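You operate a simulated robot arm through the tools that you are given. There is no shell and no other tool.

You run a simulated robot arm. Do the job below in one go: nothing can be reset, and whatever is moved stays where it is left.

TASK
Build the coupling half: blue hub on stub two, purple insert pressed home.
Fine: Slide the blue coupling hub on post TWO of the grey stub rack, then press the purple coupling insert home between its claws; the alloy hub and the orange insert stay. Let no part drop or roll away. Pinch, break and dent nothing; leave nothing switched on.

The check looks at the end state, three seconds after you hand in, the way a careful person would. Anything else that was tipped, shoved, dropped, spilled or broken makes it a failure.

THE ROBOT
A 7-joint arm with a fingered hand, fixed in place. Base frame: the origin is on the floor under the middle of its stand, x ahead of it, y to its left, z up; the work surface is at about z = 0.85. Readings come in m, degrees, newtons and seconds.
With the tool pointing down near the work surface it reaches from about 0.2 to 0.8 m from the base axis. Its first joint turns from -166.0 to 166.0 degrees. Payload 4.9 kg.
The TCP is the grasp point between the finger pads, 0.032 m short of the fingertips. In the tool frame z runs along the fingers and y along their closing line. The gripper opens to 0.192 m; its body begins 0.089 m behind the TCP. The gripper is a hand of 3 fingers: y runs from the thumb to the fingers, the wrist lies at [0, 0, -0.267] in the tool frame, and closing takes about 1.5 s.
Orientation is that of the tool frame in the base frame, as a unit quaternion [x, y, z, w]. With the fingers straight down and closing along the base's y, the tool's x points along the base's -x, its y along +y and its z along -z.

THE INTERFACE
- The arm moves only by the tool drive_tool. Its argument "series" is a list of rows, each an object (a shift or turn left out is 0, a gripper value left out holds the last) with "slide": the shift along the tool's x, y, z in mm, a list of three; "delta_rot": the turn, a rotation vector about the tool's x, y, z in degrees, a list of three. In form: [{"slide": [x, y, z], "delta_rot": [rx, ry, rz]}, ...]. A call has 1 to 20 rows; each row shifts and turns the commanded pose from where the row before left it, along the tool's axes as they then stand. "jaw" is the gripper command, from -1 (fully open) to 1 (shut), values between in proportion, set as the call begins (left out, the last holds). A row lasts 0.2 s, in which the tool goes at most 0.05 m and 8.6 degrees; a call with a longer step from one row to the next is refused whole, and so is a gripper value outside its range. Where a pose cannot be reached the arm comes as near as it can. A force on the tool above 40 N (or 10 N above the force at the start of the call, whichever is more), or a blocked arm, ends the call early, and 0.2 s more pass. Each finger travels about 0.153 m/s and halts on what it meets, pressing with about 29 N; the grip force reading is that of the motor and also rises with nothing between the fingers. The clock runs only during rows and for 0.2 s after the last one: add rows that do not move to give the fingers time. The reply holds the time, the measured pose of the TCP, the force on the tool along the base axes, the opening and the grip force, in the units named above and with some noise, with the torque about the TCP (base axes, N m) and any sound that the robot's microphone picked up.
- Cameras (640 x 400 px; columns grow to the right, rows downward): "scene" is fixed at [0.2176, -0.508, 1.4462]; the picture's right is [0.92, -0.39, 0.00], its down [-0.18, -0.42, -0.89] and it looks along [0.34, 0.82, -0.46] (base axes); focal length 318 px, centre (320, 200). "wrist" rides on the gripper at [0.08, -0.046, -0.113] in the tool frame; the picture's right is [0.50, 0.87, 0.00], its down [-0.67, 0.39, -0.63] and it looks along [-0.55, 0.32, 0.78] (tool axes); focal length 226 px, centre (320, 200). There is no depth. A picture from a camera that has moved, and an enlarged one, comes with that camera's place and axes in the base frame and with its lens. The place of the scene camera against the robot may be out by one fixed shift of up to 0.012 m in any direction.
- get_image(camera): a new picture of that camera. No time passes.
- set_fingers(finger1, finger2, thumb_bend): sets how far each is bent, from 0 (flat) to 1 (curled in); at 0.3 the hand is open as for a grip, at 0.7 the pads meet at the TCP. One left out holds its place. A second passes; each finger stops where it meets its share of the squeeze, and holds until it gets a number again. A gripper value or a shape takes the hand back. It gives what a move gives, with no picture; readings hold the bend of each and the force on the fingers (four entries, about 0 where the hand has none), thumb and palm.
- hand_shape(shape): the hand has 3 fingers and takes this shape, open, in about a second: jaw (thumb against the fingers, like two jaws); tri (thumb and two fingers); tip (a fingertip pinch); poke (one finger out to press); point (the index stretched); flat (the hand flat); cup (the hand cupped); fist (a fist). The gripper value then closes the fingers along that shape, each until it touches; the sizes above hold for jaw. It gives what a move gives, with no picture.
- close_up(camera, box): a new picture of the part [left, top, right, bottom] of that camera's present view, enlarged. No time passes.
- job_done(): hands the job in; it is judged then, once.

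Nothing tells you positions but the pictures and the camera data. Unless the task says otherwise, let go and move clear before handing in.

The tools are called by a JSON object that holds its "method" and its "body". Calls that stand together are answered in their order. drive_tool: Moves the arm, as the interface text tells. Its arguments: {"type":"object","properties":{"series":{"type":"array"},"jaw":{"type":"number"}},"required":["series"]} The other tools are called the same way: hand_shape (shape) gives the hand a shape; set_fingers (finger1, finger2, thumb_bend) moves the fingers one by one; get_image (camera) takes a picture; close_up (camera, box) takes an enlarged picture of a part of a camera's view; job_done () hands the job in.

At the start:

```text
time: 0.0
eef_pos: [0.3979, 0.3767, 1.1931]
tcp_rot: [0.0, 1.0, 0.0, 0.001]
ft_force: [-0.4, -0.2, 0.6]
moment: [-0.01, 0.0, 0.01]
width: 0.192
grip_force: 0.1
shape: jaw
bend: [0.3, 0.3, 0.3]
finger forces: [0.1, 0.0, 0.1, 0.1, 0.1, 0.1]
```

scene: 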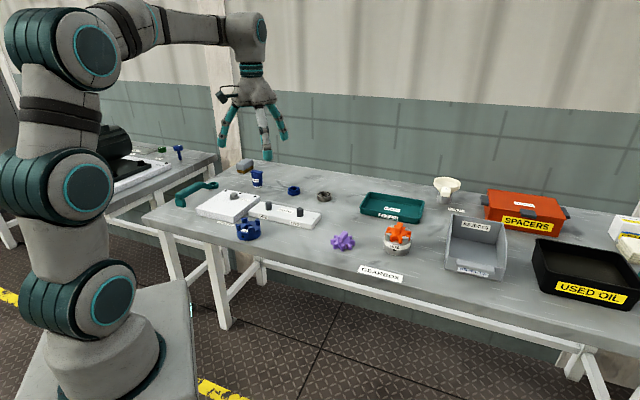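
wrist: 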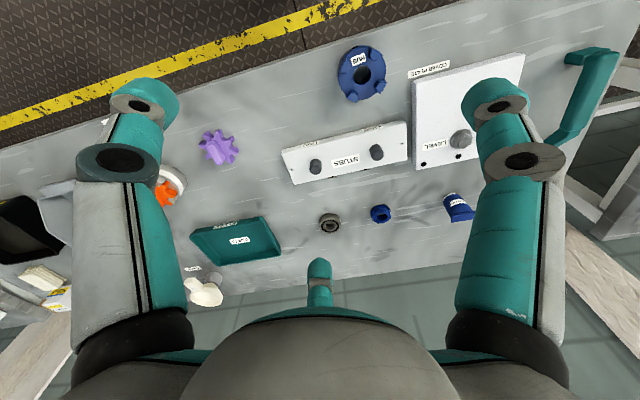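

I see a bench with a white/grey stub rack with two posts, a blue hub with claws, a purple insert, and an orange insert sitting on an alloy hub. I'll look closer at each before moving.

{"method": "close_up", "body": {"camera": "scene", "box": [180, 150, 340, 250]}}

{"method": "close_up", "body": {"camera": "scene", "box": [300, 190, 460, 290]}}

{"method": "close_up", "body": {"camera": "wrist", "box": [270, 30, 510, 180]}}

{"method": "close_up", "body": {"camera": "wrist", "box": [130, 110, 450, 310]}}

```text
4.00 times, centred on (260, 200) of scene
camera zoom: at [0.2176, -0.508, 1.4462], right [0.92, -0.39, 0.0], down [-0.18, -0.42, -0.89], along [0.34, 0.82, -0.46], focal length 1272 px, centre (560, 200)
```

zoom: 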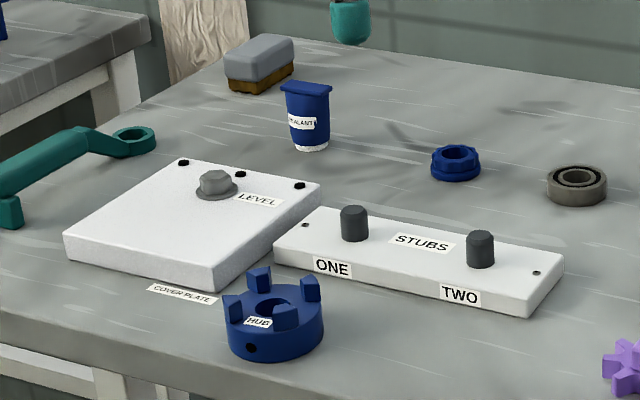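

```text
4.00 times, centred on (380, 240) of scene
camera zoom: at [0.2176, -0.508, 1.4462], right [0.92, -0.39, 0.0], down [-0.18, -0.42, -0.89], along [0.34, 0.82, -0.46], focal length 1272 px, centre (80, 40)
```

zoom: 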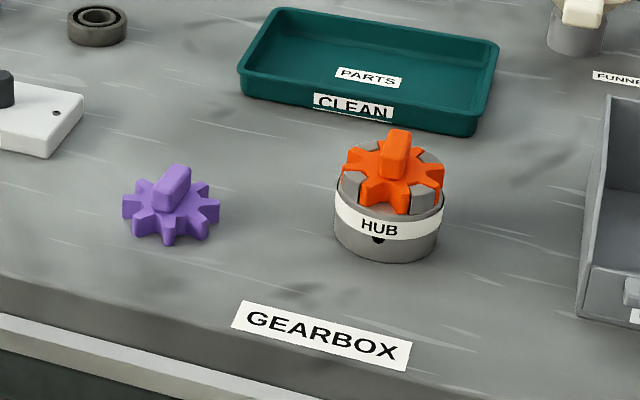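

```text
2.67 times, centred on (390, 105) of wrist
camera zoom: at [0.3182, 0.3321, 1.3056], right [-0.5, 0.87, 0.0], down [0.67, 0.39, 0.63], along [0.55, 0.32, -0.78], focal length 603 px, centre (133, 453)
```

zoom: 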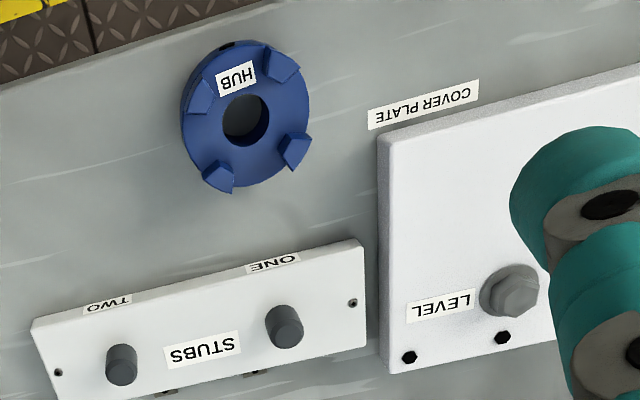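

```text
2.00 times, centred on (290, 210) of wrist
camera zoom: at [0.3182, 0.3321, 1.3056], right [-0.5, 0.87, 0.0], down [0.67, 0.39, 0.63], along [0.55, 0.32, -0.78], focal length 452 px, centre (380, 180)
```

zoom: 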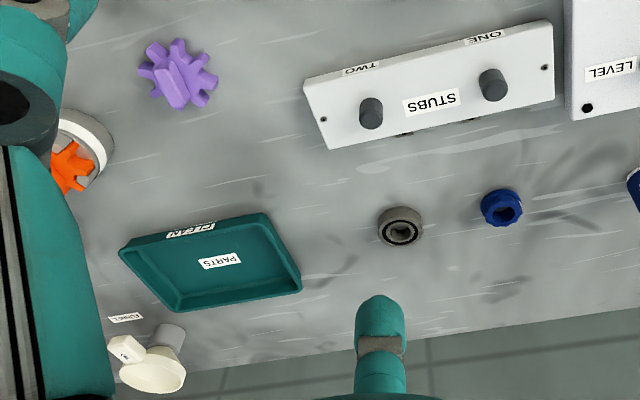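

The blue hub sits near (0.35, 0.43), post TWO near (0.53, 0.45) and the purple insert near (0.62, 0.26), all seen from the wrist camera. I'll first check how the hand looks in its different shapes while it is up high and clear.

{"method": "close_up", "body": {"camera": "scene", "box": [195, 50, 315, 170]}}

{"method": "hand_shape", "body": {"shape": "tri"}}

```text
3.33 times, centred on (255, 110) of scene
camera zoom: at [0.2176, -0.508, 1.4462], right [0.92, -0.39, 0.0], down [-0.18, -0.42, -0.89], along [0.34, 0.82, -0.46], focal length 1060 px, centre (537, 500)
```

zoom: 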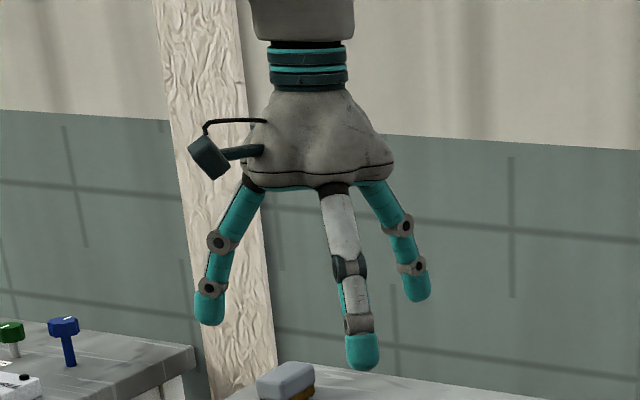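

```text
time: 0.9
eef_pos: [0.3995, 0.3773, 1.192]
tcp_rot: [0.0, 1.0, 0.0, 0.0]
ft_force: [-0.7, -0.4, 0.5]
moment: [0.01, 0.01, 0.01]
width: 0.192
grip_force: 0.0
shape: tri
bend: [0.3, 0.3, 0.3]
finger forces: [0.0, 0.0, 0.0, 0.1, 0.0, 0.1]
```

{"method": "close_up", "body": {"camera": "scene", "box": [195, 50, 315, 170]}}

{"method": "get_image", "body": {"camera": "wrist"}}

```text
3.33 times, centred on (255, 110) of scene
camera zoom: at [0.2176, -0.508, 1.4462], right [0.92, -0.39, 0.0], down [-0.18, -0.42, -0.89], along [0.34, 0.82, -0.46], focal length 1060 px, centre (537, 500)
```

zoom: 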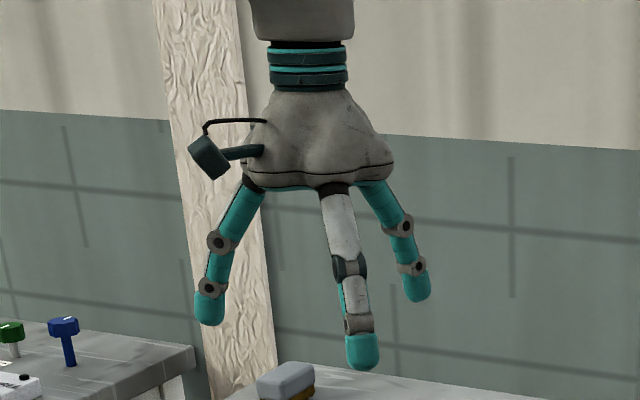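

```text
taken
camera wrist: at [0.3182, 0.3321, 1.3056], right [-0.5, 0.87, 0.0], down [0.67, 0.39, 0.63], along [0.55, 0.32, -0.78], focal length 226 px, centre (320, 200)
```

wrist: 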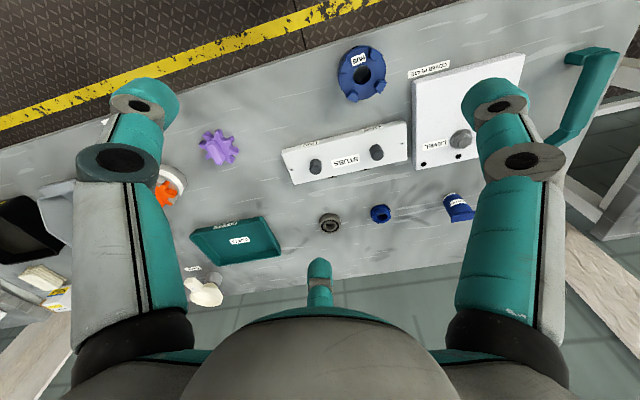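

The hand is a symmetric three-finger centring gripper, which suits the round hub. I'll move above the hub with the fingers half closed to see how low the tips hang at that opening.

{"method": "drive_tool", "body": {"series": [{"slide": [12.5, 13.75, 10]}, {"slide": [12.5, 13.75, 10]}, {"slide": [12.5, 13.75, 10]}, {"slide": [12.5, 13.75, 10]}, {"slide": [0, 0, 0]}, {"slide": [0, 0, 0]}], "jaw": 0.1}}

{"method": "close_up", "body": {"camera": "scene", "box": [180, 60, 320, 200]}}

{"method": "get_image", "body": {"camera": "wrist"}}

```text
time: 2.3
eef_pos: [0.3481, 0.4322, 1.1526]
tcp_rot: [0.0, 1.0, 0.0, 0.0]
ft_force: [-0.2, -0.3, -1.0]
moment: [0.01, 0.01, 0.01]
width: 0.0868
grip_force: 0.0
shape: tri
bend: [0.39, 0.39, 0.7]
finger forces: [0.0, 0.0, 0.0, 0.0, 0.0, 0.0]
```

```text
2.86 times, centred on (250, 130) of scene
camera zoom: at [0.2176, -0.508, 1.4462], right [0.92, -0.39, 0.0], down [-0.18, -0.42, -0.89], along [0.34, 0.82, -0.46], focal length 909 px, centre (520, 400)
```

zoom: 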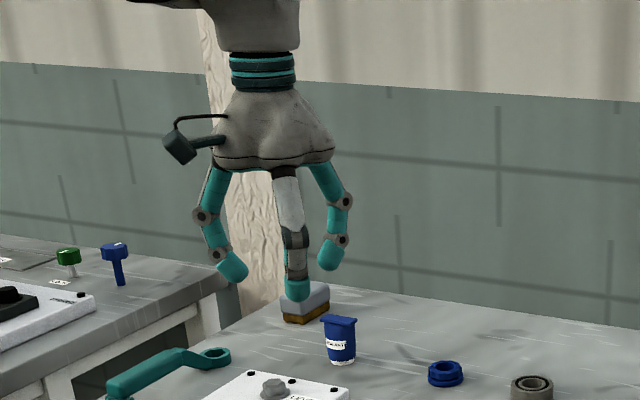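

```text
taken
camera wrist: at [0.2676, 0.3863, 1.2656], right [-0.5, 0.87, 0.0], down [0.67, 0.39, 0.63], along [0.55, 0.32, -0.78], focal length 226 px, centre (320, 200)
```

wrist: 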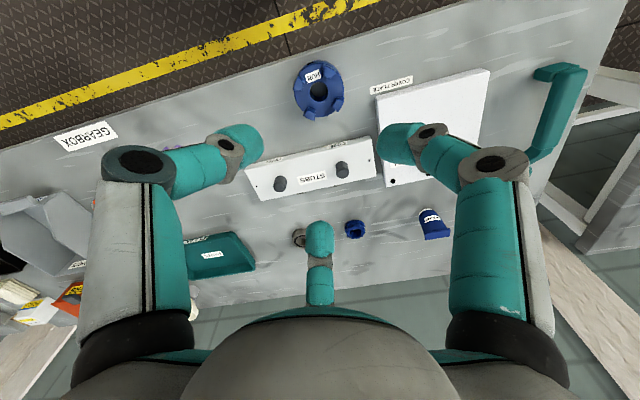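

I'm above the hub at 1.15 m, with the fingertips on a ring around the TCP. Next I'll compare the jaw and tip shapes, to choose one for the hub and one for the insert's rib.

{"method": "hand_shape", "body": {"shape": "jaw"}}

{"method": "drive_tool", "body": {"series": [{"slide": [0, 0, 0]}, {"slide": [0, 0, 0]}, {"slide": [0, 0, 0]}, {"slide": [0, 0, 0]}, {"slide": [0, 0, 0]}, {"slide": [0, 0, 0]}], "jaw": 0.2}}

{"method": "close_up", "body": {"camera": "scene", "box": [180, 60, 320, 200]}}

{"method": "get_image", "body": {"camera": "wrist"}}

{"method": "hand_shape", "body": {"shape": "tip"}}

{"method": "drive_tool", "body": {"series": [{"slide": [0, 0, 0]}, {"slide": [0, 0, 0]}, {"slide": [0, 0, 0]}, {"slide": [0, 0, 0]}, {"slide": [0, 0, 0]}, {"slide": [0, 0, 0]}, {"slide": [0, 0, 0]}, {"slide": [0, 0, 0]}], "jaw": 0.7}}

{"method": "close_up", "body": {"camera": "scene", "box": [180, 60, 320, 200]}}

{"method": "get_image", "body": {"camera": "wrist"}}

```text
time: 3.2
eef_pos: [0.347, 0.4319, 1.1528]
tcp_rot: [0.0, 1.0, 0.0, 0.0]
ft_force: [0.2, -0.8, -0.9]
moment: [0.0, -0.03, 0.03]
width: 0.1919
grip_force: 0.1
shape: jaw
bend: [0.3, 0.3, 0.3]
finger forces: [0.1, 0.0, 0.0, 0.1, 0.0, 0.1]
```

```text
time: 4.6
eef_pos: [0.3492, 0.4316, 1.1526]
tcp_rot: [-0.001, 1.0, 0.0, 0.0]
ft_force: [0.9, 0.4, 0.0]
moment: [0.02, 0.0, -0.02]
width: 0.0771
grip_force: 0.1
shape: jaw
bend: [0.41, 0.41, 0.7]
finger forces: [0.0, 0.0, 0.0, 0.1, 0.0, 0.1]
```

```text
2.86 times, centred on (250, 130) of scene
camera zoom: at [0.2176, -0.508, 1.4462], right [0.92, -0.39, 0.0], down [-0.18, -0.42, -0.89], along [0.34, 0.82, -0.46], focal length 909 px, centre (520, 400)
```

zoom: 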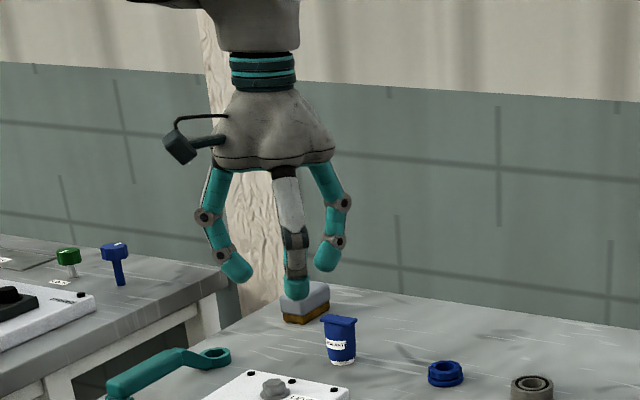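

```text
taken
camera wrist: at [0.2677, 0.3862, 1.2657], right [-0.5, 0.87, 0.0], down [0.67, 0.39, 0.63], along [0.55, 0.32, -0.78], focal length 226 px, centre (320, 200)
```

wrist: 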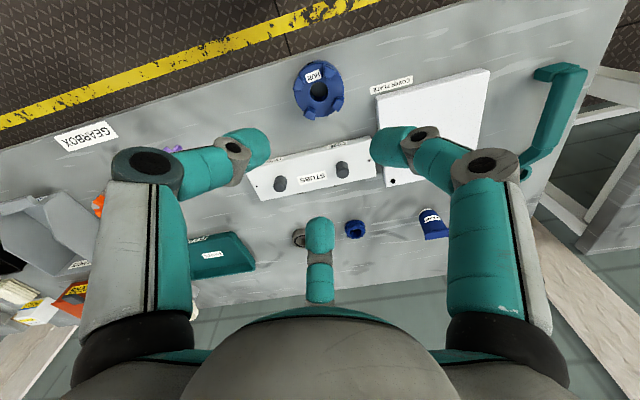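

```text
time: 5.5
eef_pos: [0.3477, 0.4323, 1.1535]
tcp_rot: [0.0, 1.0, 0.0, 0.0]
ft_force: [0.4, 0.2, -0.6]
moment: [-0.01, -0.02, -0.03]
width: 0.1919
grip_force: 0.0
shape: tip
bend: [0.3, 0.3, 0.3]
finger forces: [0.1, 0.0, 0.0, 0.0, 0.0, 0.1]
```

```text
time: 7.3
eef_pos: [0.3472, 0.4319, 1.1543]
tcp_rot: [0.0, 1.0, 0.0, 0.0]
ft_force: [-0.6, -0.8, -0.4]
moment: [0.0, -0.03, -0.01]
width: 0.0289
grip_force: 0.1
shape: tip
bend: [0.76, 0.76, 0.7]
finger forces: [0.0, 0.0, 0.0, 0.0, 0.0, 0.0]
```

```text
2.86 times, centred on (250, 130) of scene
camera zoom: at [0.2176, -0.508, 1.4462], right [0.92, -0.39, 0.0], down [-0.18, -0.42, -0.89], along [0.34, 0.82, -0.46], focal length 909 px, centre (520, 400)
```

zoom: 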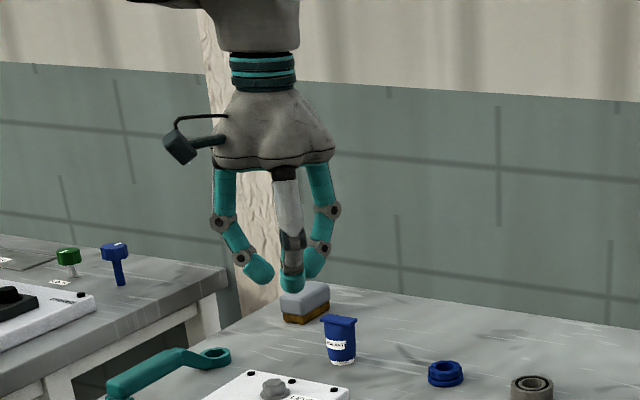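

```text
taken
camera wrist: at [0.2677, 0.3862, 1.2657], right [-0.5, 0.87, 0.0], down [0.67, 0.39, 0.63], along [0.55, 0.32, -0.78], focal length 226 px, centre (320, 200)
```

wrist: 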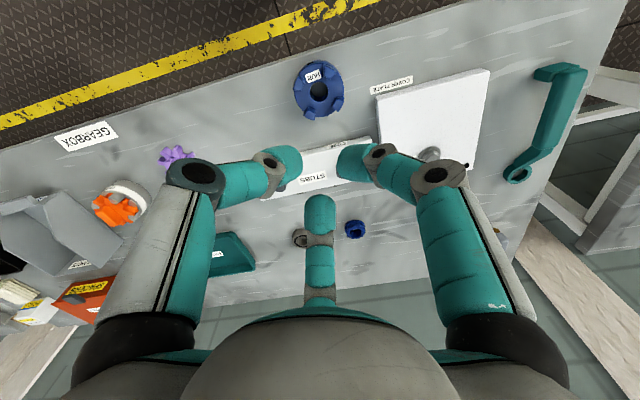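

The hand always closes symmetrically, and its opening in mm is roughly 96·(1−jaw). The nearby rack limits finger room, so I'll approach the hub with the hand only part open. First I'll look again to fix its centre.

{"method": "hand_shape", "body": {"shape": "jaw"}}

{"method": "drive_tool", "body": {"series": [{"slide": [0, 0, 20]}, {"slide": [0, 0, 25]}, {"slide": [0, 0, 25]}, {"slide": [0, 0, 25]}, {"slide": [0, 0, 5]}, {"slide": [0, 0, 0]}], "jaw": -0.2}}

{"method": "close_up", "body": {"camera": "wrist", "box": [200, 40, 440, 190]}}

{"method": "get_image", "body": {"camera": "scene"}}

```text
time: 8.2
eef_pos: [0.3478, 0.4321, 1.1531]
tcp_rot: [0.0, 1.0, -0.001, 0.0]
ft_force: [0.2, -0.1, -0.9]
moment: [0.01, 0.06, 0.04]
width: 0.1918
grip_force: 0.0
shape: jaw
bend: [0.3, 0.3, 0.3]
finger forces: [0.1, 0.1, 0.0, 0.1, 0.0, 0.0]
```

```text
time: 9.6
eef_pos: [0.3493, 0.4322, 1.051]
tcp_rot: [0.0, 1.0, 0.0, 0.001]
ft_force: [0.4, -0.3, 0.5]
moment: [0.0, 0.02, 0.03]
width: 0.1159
grip_force: 0.1
shape: jaw
bend: [0.32, 0.32, 0.7]
finger forces: [0.0, 0.0, 0.1, 0.0, 0.1, 0.0]
```

```text
2.67 times, centred on (320, 115) of wrist
camera zoom: at [0.2684, 0.3869, 1.1643], right [-0.5, 0.87, 0.0], down [0.67, 0.39, 0.63], along [0.55, 0.32, -0.78], focal length 603 px, centre (320, 427)
```

zoom: 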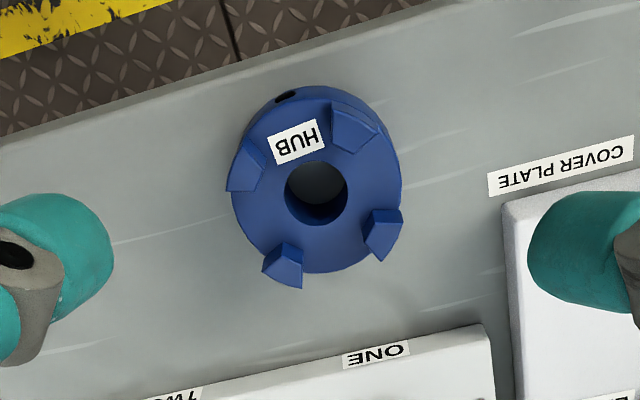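

```text
taken
```

scene: 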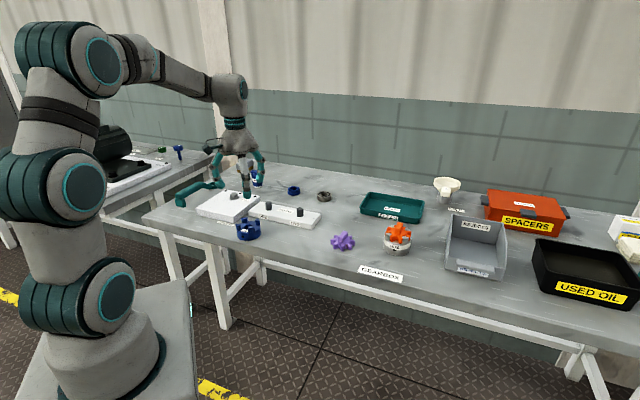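

{"method": "close_up", "body": {"camera": "scene", "box": [228, 210, 276, 240]}}

{"method": "close_up", "body": {"camera": "scene", "box": [245, 190, 333, 245]}}

{"method": "close_up", "body": {"camera": "scene", "box": [318, 220, 382, 260]}}

{"method": "close_up", "body": {"camera": "scene", "box": [368, 215, 432, 255]}}

```text
13.33 times, centred on (252, 225) of scene
camera zoom: at [0.2176, -0.508, 1.4462], right [0.92, -0.39, 0.0], down [-0.18, -0.42, -0.89], along [0.34, 0.82, -0.46], focal length 4241 px, centre (1227, -133)
```

zoom: 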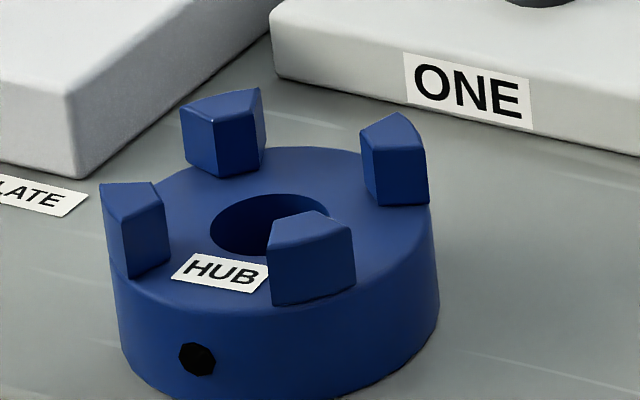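

```text
7.27 times, centred on (289, 218) of scene
camera zoom: at [0.2176, -0.508, 1.4462], right [0.92, -0.39, 0.0], down [-0.18, -0.42, -0.89], along [0.34, 0.82, -0.46], focal length 2313 px, centre (546, 73)
```

zoom: 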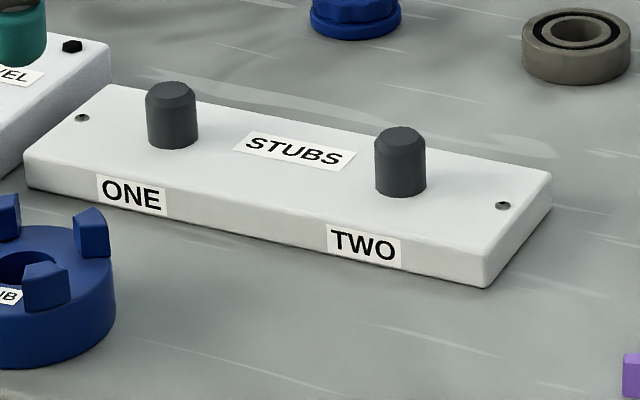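

```text
10.00 times, centred on (350, 240) of scene
camera zoom: at [0.2176, -0.508, 1.4462], right [0.92, -0.39, 0.0], down [-0.18, -0.42, -0.89], along [0.34, 0.82, -0.46], focal length 3180 px, centre (20, -200)
```

zoom: 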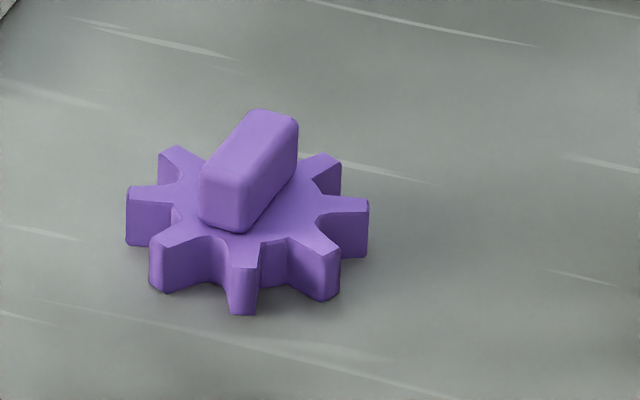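

```text
10.00 times, centred on (400, 235) of scene
camera zoom: at [0.2176, -0.508, 1.4462], right [0.92, -0.39, 0.0], down [-0.18, -0.42, -0.89], along [0.34, 0.82, -0.46], focal length 3180 px, centre (-480, -150)
```

zoom: 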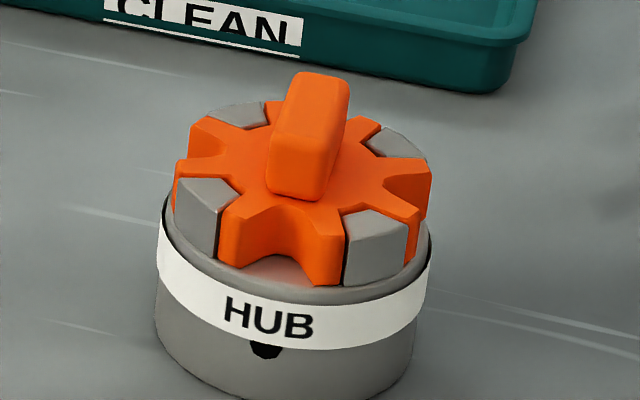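

The hub is about 82 mm wide with a 25 mm tall body and four 15 mm claws, centred near (0.348, 0.431). I'll come down around it in stages, with the fingers part open.

{"method": "drive_tool", "body": {"series": [{"slide": [0, -0.5, 25]}, {"slide": [0, 0, 25]}, {"slide": [0, 0, 25]}, {"slide": [0, 0, 25]}, {"slide": [0, 0, 0]}]}}

{"method": "get_image", "body": {"camera": "wrist"}}

{"method": "close_up", "body": {"camera": "scene", "box": [200, 150, 312, 250]}}

```text
time: 10.8
eef_pos: [0.3492, 0.4318, 0.9524]
tcp_rot: [0.0, 1.0, 0.0, 0.0]
ft_force: [-0.1, -0.7, 0.4]
moment: [0.0, 0.0, -0.03]
width: 0.1158
grip_force: 0.0
shape: jaw
bend: [0.32, 0.32, 0.7]
finger forces: [0.0, 0.0, 0.0, 0.1, 0.0, 0.1]
```

```text
taken
camera wrist: at [0.269, 0.3868, 1.066], right [-0.5, 0.87, 0.0], down [0.67, 0.39, 0.63], along [0.55, 0.32, -0.78], focal length 226 px, centre (320, 200)
```

wrist: 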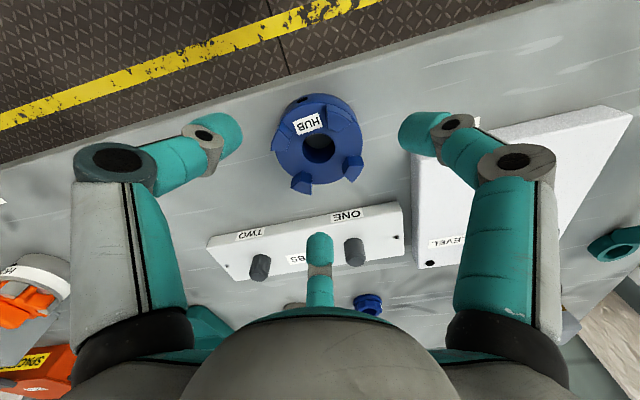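

```text
4.00 times, centred on (256, 200) of scene
camera zoom: at [0.2176, -0.508, 1.4462], right [0.92, -0.39, 0.0], down [-0.18, -0.42, -0.89], along [0.34, 0.82, -0.46], focal length 1272 px, centre (576, 200)
```

zoom: 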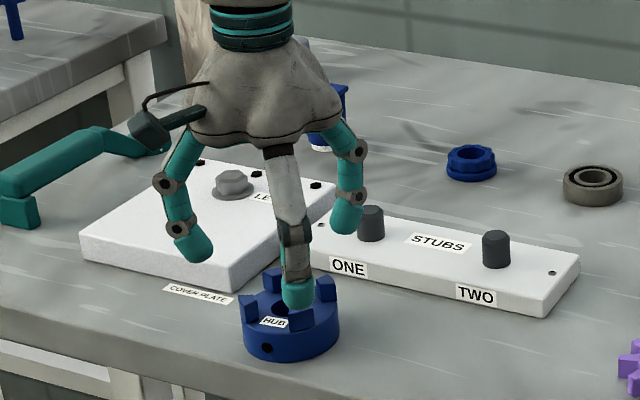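

{"method": "drive_tool", "body": {"series": [{"slide": [0, 0, 15]}, {"slide": [0, 0, 15]}, {"slide": [0, 0, 10]}, {"slide": [0, 0, 8]}, {"slide": [0, 0, 0]}]}}

{"method": "get_image", "body": {"camera": "wrist"}}

{"method": "close_up", "body": {"camera": "scene", "box": [208, 180, 296, 246]}}

```text
time: 12.0
eef_pos: [0.3473, 0.432, 0.9042]
tcp_rot: [0.0, 1.0, 0.0, 0.0]
ft_force: [-0.2, 0.2, 0.1]
moment: [0.02, 0.01, 0.03]
width: 0.1159
grip_force: 0.1
shape: jaw
bend: [0.32, 0.32, 0.7]
finger forces: [0.0, 0.1, 0.1, 0.0, 0.0, 0.0]
```

```text
taken
camera wrist: at [0.268, 0.3869, 1.0173], right [-0.5, 0.87, 0.0], down [0.67, 0.39, 0.63], along [0.55, 0.32, -0.78], focal length 226 px, centre (320, 200)
```

wrist: 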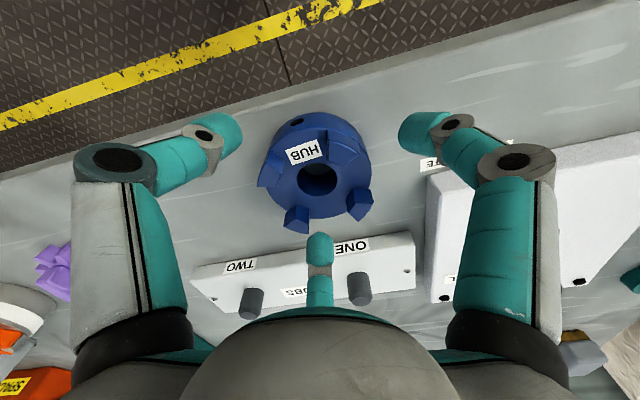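

```text
6.06 times, centred on (252, 213) of scene
camera zoom: at [0.2176, -0.508, 1.4462], right [0.92, -0.39, 0.0], down [-0.18, -0.42, -0.89], along [0.34, 0.82, -0.46], focal length 1928 px, centre (732, 121)
```

zoom: 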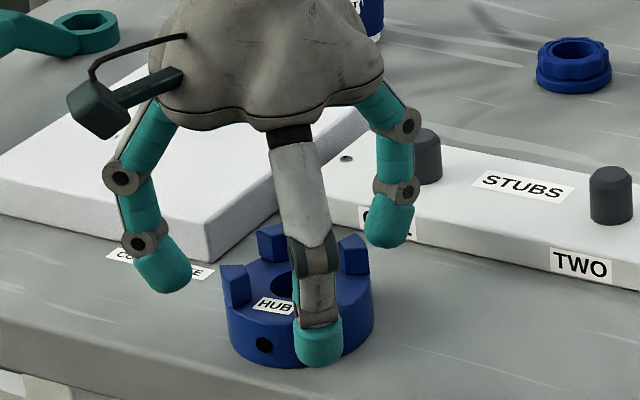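

{"method": "drive_tool", "body": {"series": [{"slide": [0, 0, 4]}, {"slide": [0, 0, 4]}, {"slide": [0, 0, 4]}, {"slide": [0, 0, 0]}]}}

{"method": "close_up", "body": {"camera": "scene", "box": [218, 195, 278, 245]}}

{"method": "close_up", "body": {"camera": "wrist", "box": [170, 80, 470, 270]}}

```text
time: 13.0
eef_pos: [0.348, 0.4321, 0.8927]
tcp_rot: [0.0, 1.0, 0.0, 0.0]
ft_force: [-0.6, 0.0, 0.3]
moment: [-0.03, -0.01, 0.0]
width: 0.1158
grip_force: 0.0
shape: jaw
bend: [0.32, 0.32, 0.7]
finger forces: [0.0, 0.0, 0.1, 0.0, 0.0, 0.0]
```

```text
8.00 times, centred on (248, 220) of scene
camera zoom: at [0.2176, -0.508, 1.4462], right [0.92, -0.39, 0.0], down [-0.18, -0.42, -0.89], along [0.34, 0.82, -0.46], focal length 2544 px, centre (896, 40)
```

zoom: 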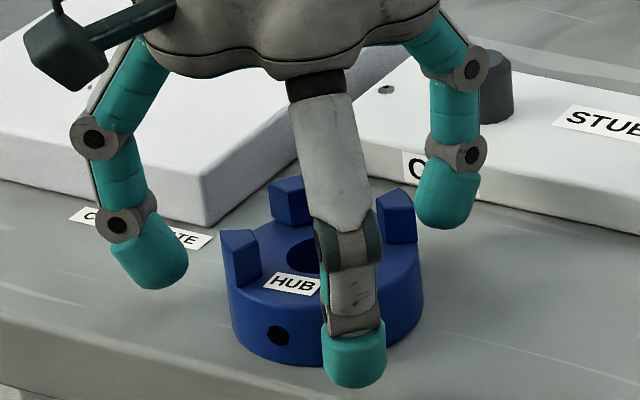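

```text
2.11 times, centred on (320, 175) of wrist
camera zoom: at [0.2686, 0.3869, 1.0061], right [-0.5, 0.87, 0.0], down [0.67, 0.39, 0.63], along [0.55, 0.32, -0.78], focal length 476 px, centre (320, 253)
```

zoom: 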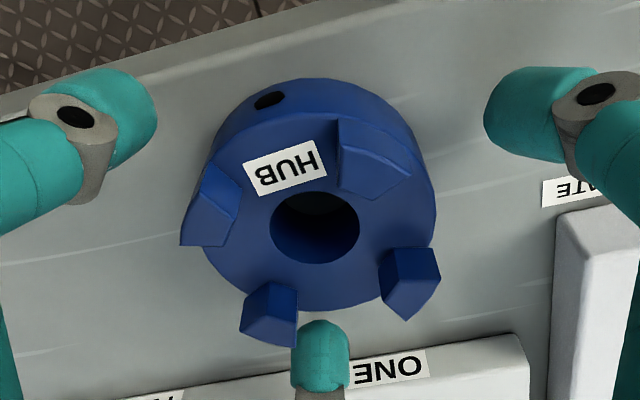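

The fingertips ring the hub evenly, a few millimetres above the bench. I'll close gently now.

{"method": "drive_tool", "body": {"series": [{"slide": [0, 0, 0]}, {"slide": [0, 0, 0]}, {"slide": [0, 0, 0]}, {"slide": [0, 0, 0]}], "jaw": 0.25}}

{"method": "close_up", "body": {"camera": "wrist", "box": [170, 80, 470, 270]}}

{"method": "close_up", "body": {"camera": "scene", "box": [218, 195, 278, 245]}}

```text
time: 14.0
eef_pos: [0.3481, 0.4315, 0.8924]
tcp_rot: [0.0, 1.0, 0.001, 0.0]
ft_force: [-0.6, -0.3, -2.4]
moment: [-0.05, 0.01, -0.02]
width: 0.0724
grip_force: 29.0
shape: jaw
bend: [0.44, 0.42, 0.7]
finger forces: [25.9, 25.8, 0.0, 0.1, 26.5, 0.0]
```

```text
2.11 times, centred on (320, 175) of wrist
camera zoom: at [0.2685, 0.3868, 1.0059], right [-0.5, 0.87, 0.0], down [0.67, 0.39, 0.63], along [0.55, 0.32, -0.78], focal length 476 px, centre (320, 253)
```

zoom: 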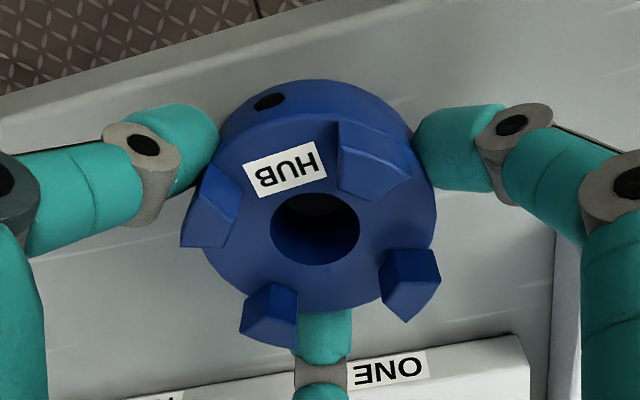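

```text
8.00 times, centred on (248, 220) of scene
camera zoom: at [0.2176, -0.508, 1.4462], right [0.92, -0.39, 0.0], down [-0.18, -0.42, -0.89], along [0.34, 0.82, -0.46], focal length 2544 px, centre (896, 40)
```

zoom: 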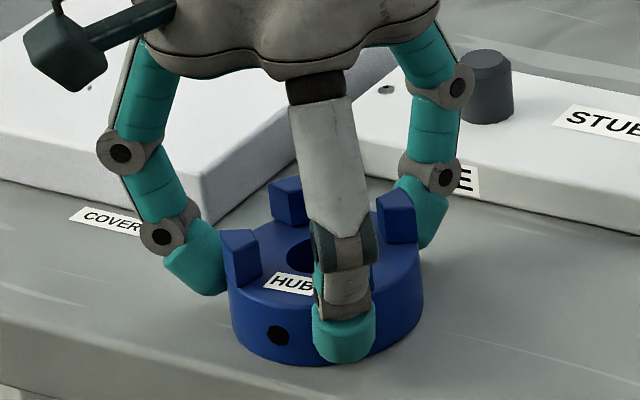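

All three fingers hold the hub at about 26 N and it hasn't moved. I'll lift it slowly straight up and check that it stays level.

{"method": "drive_tool", "body": {"series": [{"slide": [0, 0, -2]}, {"slide": [0, 0, -4]}, {"slide": [0, 0, -6]}, {"slide": [0, 0, -8]}, {"slide": [0, 0, -10]}, {"slide": [0, 0, -15]}, {"slide": [0, 0, -15]}, {"slide": [0, 0, -15]}, {"slide": [0, 0, -15]}, {"slide": [0, 0, 0]}]}}

{"method": "get_image", "body": {"camera": "wrist"}}

{"method": "close_up", "body": {"camera": "scene", "box": [208, 150, 328, 240]}}

```text
time: 16.2
eef_pos: [0.3476, 0.4315, 0.9829]
tcp_rot: [0.0, 1.0, 0.001, 0.0]
ft_force: [0.3, 0.0, -3.4]
moment: [-0.02, 0.03, 0.04]
width: 0.0721
grip_force: 28.6
shape: jaw
bend: [0.44, 0.42, 0.7]
finger forces: [25.9, 26.0, 0.0, 0.0, 26.4, 0.0]
```

```text
taken
camera wrist: at [0.2683, 0.3866, 1.0959], right [-0.5, 0.87, 0.0], down [0.67, 0.39, 0.63], along [0.55, 0.32, -0.78], focal length 226 px, centre (320, 200)
```

wrist: 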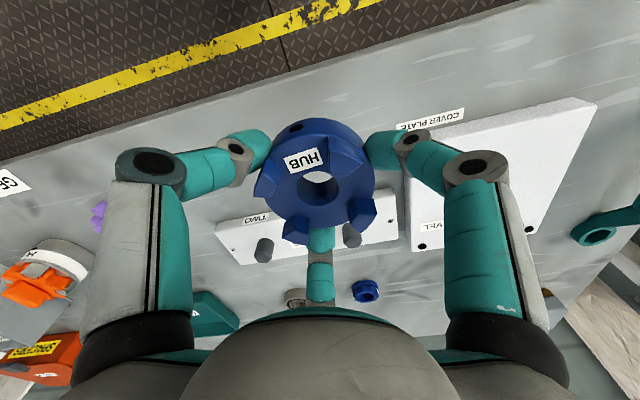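

```text
4.44 times, centred on (268, 195) of scene
camera zoom: at [0.2176, -0.508, 1.4462], right [0.92, -0.39, 0.0], down [-0.18, -0.42, -0.89], along [0.34, 0.82, -0.46], focal length 1414 px, centre (551, 222)
```

zoom: 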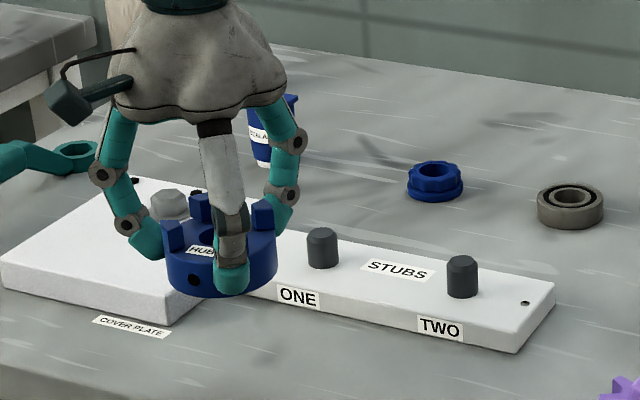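

{"method": "close_up", "body": {"camera": "wrist", "box": [216, 200, 312, 260]}}

{"method": "close_up", "body": {"camera": "wrist", "box": [224, 100, 416, 220]}}

{"method": "close_up", "body": {"camera": "scene", "box": [276, 195, 324, 230]}}

```text
6.67 times, centred on (264, 230) of wrist
camera zoom: at [0.2683, 0.3866, 1.0959], right [-0.5, 0.87, 0.0], down [0.67, 0.39, 0.63], along [0.55, 0.32, -0.78], focal length 1507 px, centre (693, 0)
```

zoom: 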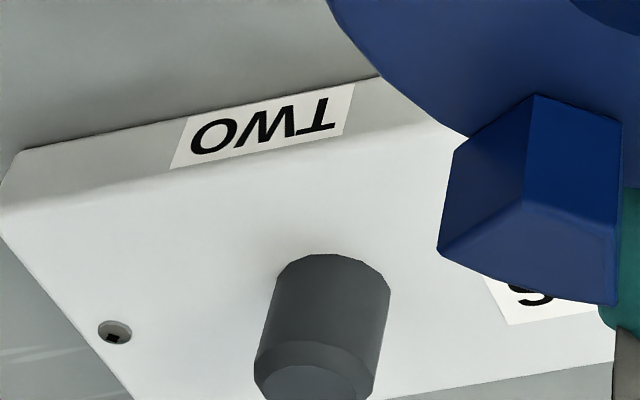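

```text
3.33 times, centred on (320, 160) of wrist
camera zoom: at [0.2683, 0.3866, 1.0959], right [-0.5, 0.87, 0.0], down [0.67, 0.39, 0.63], along [0.55, 0.32, -0.78], focal length 754 px, centre (320, 333)
```

zoom: 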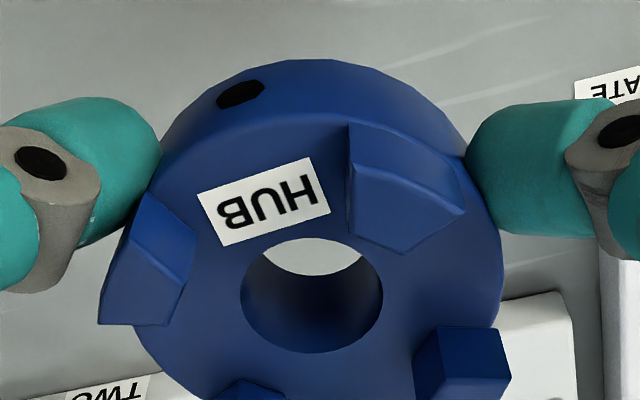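

```text
11.43 times, centred on (300, 212) of scene
camera zoom: at [0.2176, -0.508, 1.4462], right [0.92, -0.39, 0.0], down [-0.18, -0.42, -0.89], along [0.34, 0.82, -0.46], focal length 3635 px, centre (549, 57)
```

zoom: 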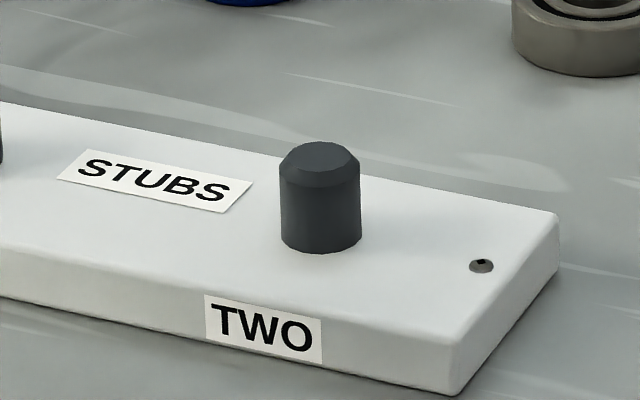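

The hub is held level and I can see down through its bore. It's about 29.5 mm across, against a post of about 25.5 mm. I put post TWO near (0.543, 0.450), and I'll get a view from almost straight above to confirm.

{"method": "drive_tool", "body": {"series": [{"slide": [-10, 0, -3]}, {"slide": [-20, 0, -3]}, {"slide": [-26, 1, -3]}, {"slide": [-26, 1, -3]}, {"slide": [-26, 1, 0]}, {"slide": [-26, 1, 0]}, {"slide": [-26, 1, 0]}, {"slide": [-26, 1, 0]}, {"slide": [-26, 1, 0]}, {"slide": [-26, 1, 0]}, {"slide": [-20, 0, 0]}, {"slide": [-10, 0, 0]}, {"slide": [-4, 0, 0]}, {"slide": [0, 0, 0]}, {"slide": [0, 0, 0]}]}}

{"method": "get_image", "body": {"camera": "wrist"}}

{"method": "close_up", "body": {"camera": "wrist", "box": [310, 20, 438, 100]}}

{"method": "get_image", "body": {"camera": "scene"}}

```text
time: 19.4
eef_pos: [0.6205, 0.4402, 0.9936]
tcp_rot: [0.0, 1.0, -0.001, 0.0]
ft_force: [0.0, 0.0, -4.7]
moment: [0.01, 0.0, 0.0]
width: 0.0719
grip_force: 29.5
shape: jaw
bend: [0.44, 0.42, 0.7]
finger forces: [26.0, 26.1, 0.0, 0.1, 26.3, 0.0]
```

```text
taken
camera wrist: at [0.5403, 0.3953, 1.1075], right [-0.5, 0.87, 0.0], down [0.67, 0.39, 0.63], along [0.55, 0.32, -0.78], focal length 226 px, centre (320, 200)
```

wrist: 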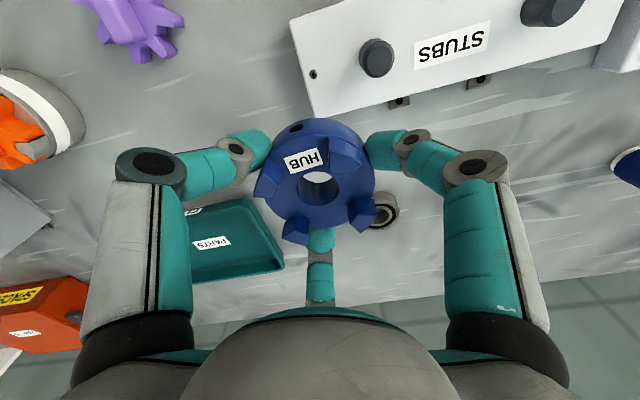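

```text
5.00 times, centred on (374, 60) of wrist
camera zoom: at [0.5403, 0.3953, 1.1075], right [-0.5, 0.87, 0.0], down [0.67, 0.39, 0.63], along [0.55, 0.32, -0.78], focal length 1130 px, centre (50, 900)
```

zoom: 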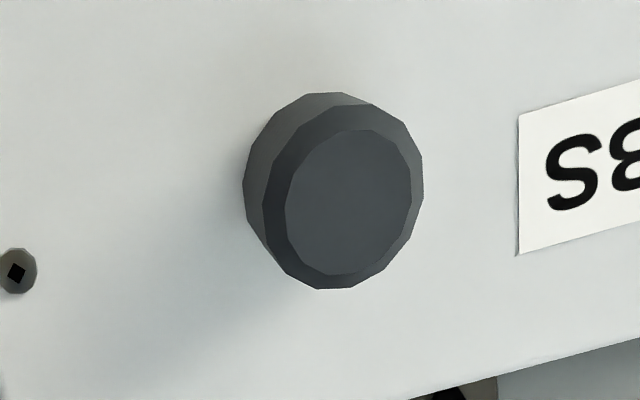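

```text
taken
```

scene: 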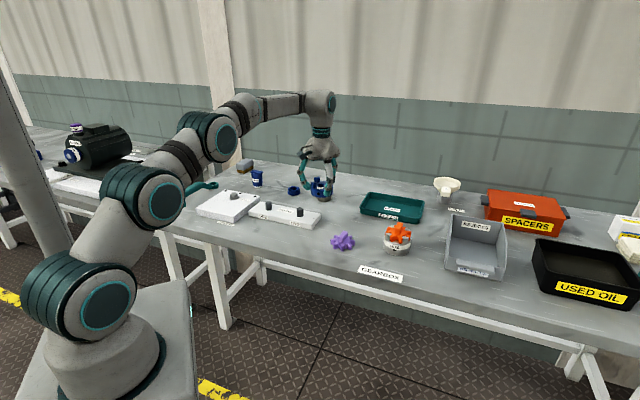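

From straight above, post TWO is at about (0.540, 0.450) with its top near z = 0.898. I'll bring the hub's bore over it and look through the bore.

{"method": "drive_tool", "body": {"series": [{"slide": [8, 1, 0]}, {"slide": [16, 2, 0]}, {"slide": [16, 2, 0]}, {"slide": [16, 2, 0]}, {"slide": [16, 2, 0]}, {"slide": [8.3, 1.4, 0]}, {"slide": [0, 0, 8]}, {"slide": [0, 0, 8]}, {"slide": [0, 0, 8]}, {"slide": [0, 0, 6]}, {"slide": [0, 0, 0]}, {"slide": [0, 0, 0]}]}}

{"method": "close_up", "body": {"camera": "wrist", "box": [240, 120, 400, 220]}}

{"method": "close_up", "body": {"camera": "scene", "box": [260, 170, 340, 230]}}

{"method": "get_image", "body": {"camera": "wrist"}}

```text
time: 22.0
eef_pos: [0.5388, 0.4509, 0.9641]
tcp_rot: [-0.001, 1.0, 0.0, -0.001]
ft_force: [-0.3, -0.2, -4.5]
moment: [0.0, 0.03, -0.04]
width: 0.0724
grip_force: 28.5
shape: jaw
bend: [0.44, 0.42, 0.7]
finger forces: [26.0, 26.0, 0.0, 0.1, 26.3, 0.1]
```

```text
4.00 times, centred on (320, 170) of wrist
camera zoom: at [0.4593, 0.4051, 1.0774], right [-0.5, 0.87, 0.0], down [0.67, 0.39, 0.63], along [0.55, 0.32, -0.78], focal length 904 px, centre (320, 320)
```

zoom: 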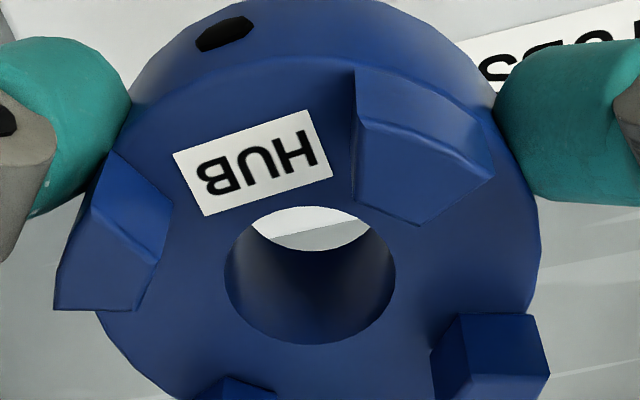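

```text
6.67 times, centred on (300, 200) of scene
camera zoom: at [0.2176, -0.508, 1.4462], right [0.92, -0.39, 0.0], down [-0.18, -0.42, -0.89], along [0.34, 0.82, -0.46], focal length 2120 px, centre (453, 200)
```

zoom: 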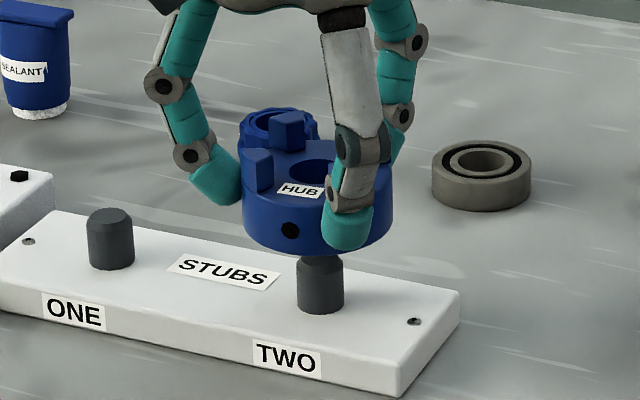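

```text
taken
camera wrist: at [0.4593, 0.4051, 1.0774], right [-0.5, 0.87, 0.0], down [0.67, 0.39, 0.63], along [0.55, 0.32, -0.78], focal length 226 px, centre (320, 200)
```

wrist: 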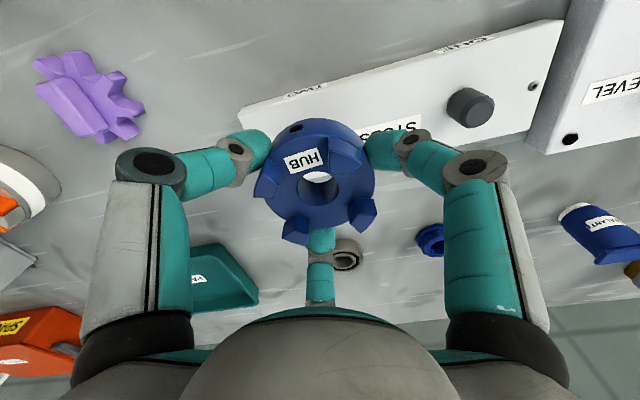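

The scene view shows the hub lined up sideways with post TWO. I'll lower to just above the post top and check through the bore again.

{"method": "drive_tool", "body": {"series": [{"slide": [0, 0, 4]}, {"slide": [0, 0, 4]}, {"slide": [0, 0, 4]}, {"slide": [0, 0, 3]}, {"slide": [0, 0, 0]}]}}

{"method": "close_up", "body": {"camera": "wrist", "box": [272, 140, 368, 200]}}

{"method": "close_up", "body": {"camera": "scene", "box": [276, 185, 324, 221]}}

```text
time: 23.2
eef_pos: [0.5387, 0.4487, 0.9487]
tcp_rot: [0.0, 1.0, 0.0, 0.0]
ft_force: [0.0, -0.6, -4.8]
moment: [0.0, -0.01, -0.02]
width: 0.0723
grip_force: 29.0
shape: jaw
bend: [0.44, 0.42, 0.7]
finger forces: [25.9, 26.0, 0.0, 0.1, 26.3, 0.0]
```

```text
6.67 times, centred on (320, 170) of wrist
camera zoom: at [0.4599, 0.4041, 1.0618], right [-0.5, 0.87, 0.0], down [0.67, 0.39, 0.63], along [0.55, 0.32, -0.78], focal length 1507 px, centre (320, 400)
```

zoom: 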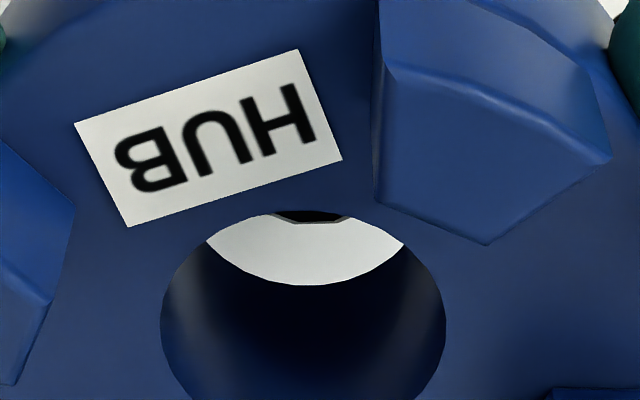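

```text
11.11 times, centred on (300, 203) of scene
camera zoom: at [0.2176, -0.508, 1.4462], right [0.92, -0.39, 0.0], down [-0.18, -0.42, -0.89], along [0.34, 0.82, -0.46], focal length 3534 px, centre (542, 167)
```

zoom: 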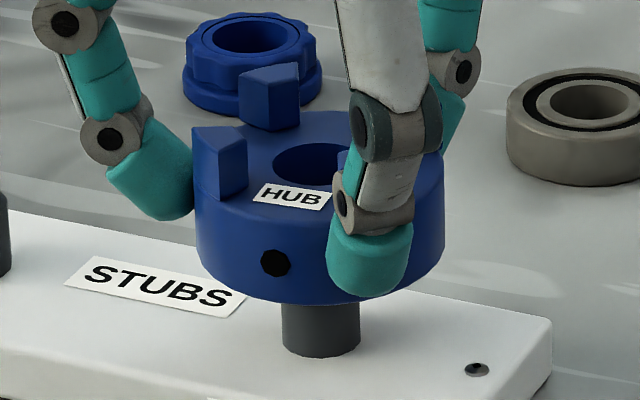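

Through the bore, the post's edge sits within about 1 mm of centred. I'll shift by that last millimetre and lower gently onto the post, watching the force.

{"method": "drive_tool", "body": {"series": [{"slide": [1, 0.4, 0]}, {"slide": [0, 0, 2]}, {"slide": [0, 0, 2]}, {"slide": [0, 0, 2]}, {"slide": [0, 0, 2]}, {"slide": [0, 0, 2]}, {"slide": [0, 0, 2]}, {"slide": [0, 0, 0]}]}}

{"method": "close_up", "body": {"camera": "wrist", "box": [272, 140, 368, 200]}}

{"method": "close_up", "body": {"camera": "scene", "box": [276, 185, 324, 221]}}

```text
time: 25.0
eef_pos: [0.5396, 0.4511, 0.938]
tcp_rot: [0.001, 1.0, 0.0, 0.0]
ft_force: [1.4, 0.2, -4.0]
moment: [0.01, 0.0, -0.01]
width: 0.0722
grip_force: 28.8
shape: jaw
bend: [0.44, 0.42, 0.7]
finger forces: [25.9, 26.1, 0.0, 0.1, 26.3, 0.0]
```

```text
6.67 times, centred on (320, 170) of wrist
camera zoom: at [0.4594, 0.4062, 1.0505], right [-0.5, 0.87, 0.0], down [0.67, 0.39, 0.63], along [0.55, 0.32, -0.78], focal length 1507 px, centre (320, 400)
```

zoom: 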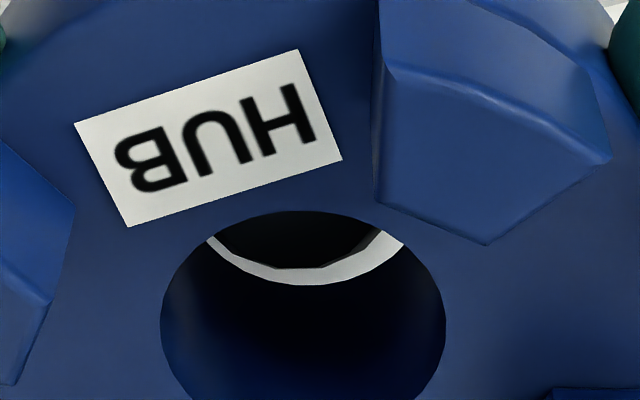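

```text
11.11 times, centred on (300, 203) of scene
camera zoom: at [0.2176, -0.508, 1.4462], right [0.92, -0.39, 0.0], down [-0.18, -0.42, -0.89], along [0.34, 0.82, -0.46], focal length 3534 px, centre (542, 167)
```

zoom: 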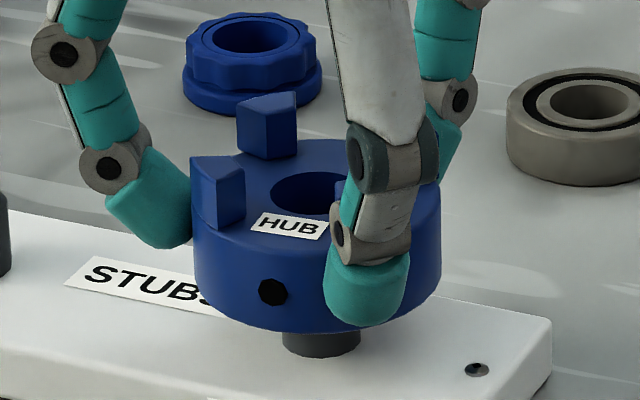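

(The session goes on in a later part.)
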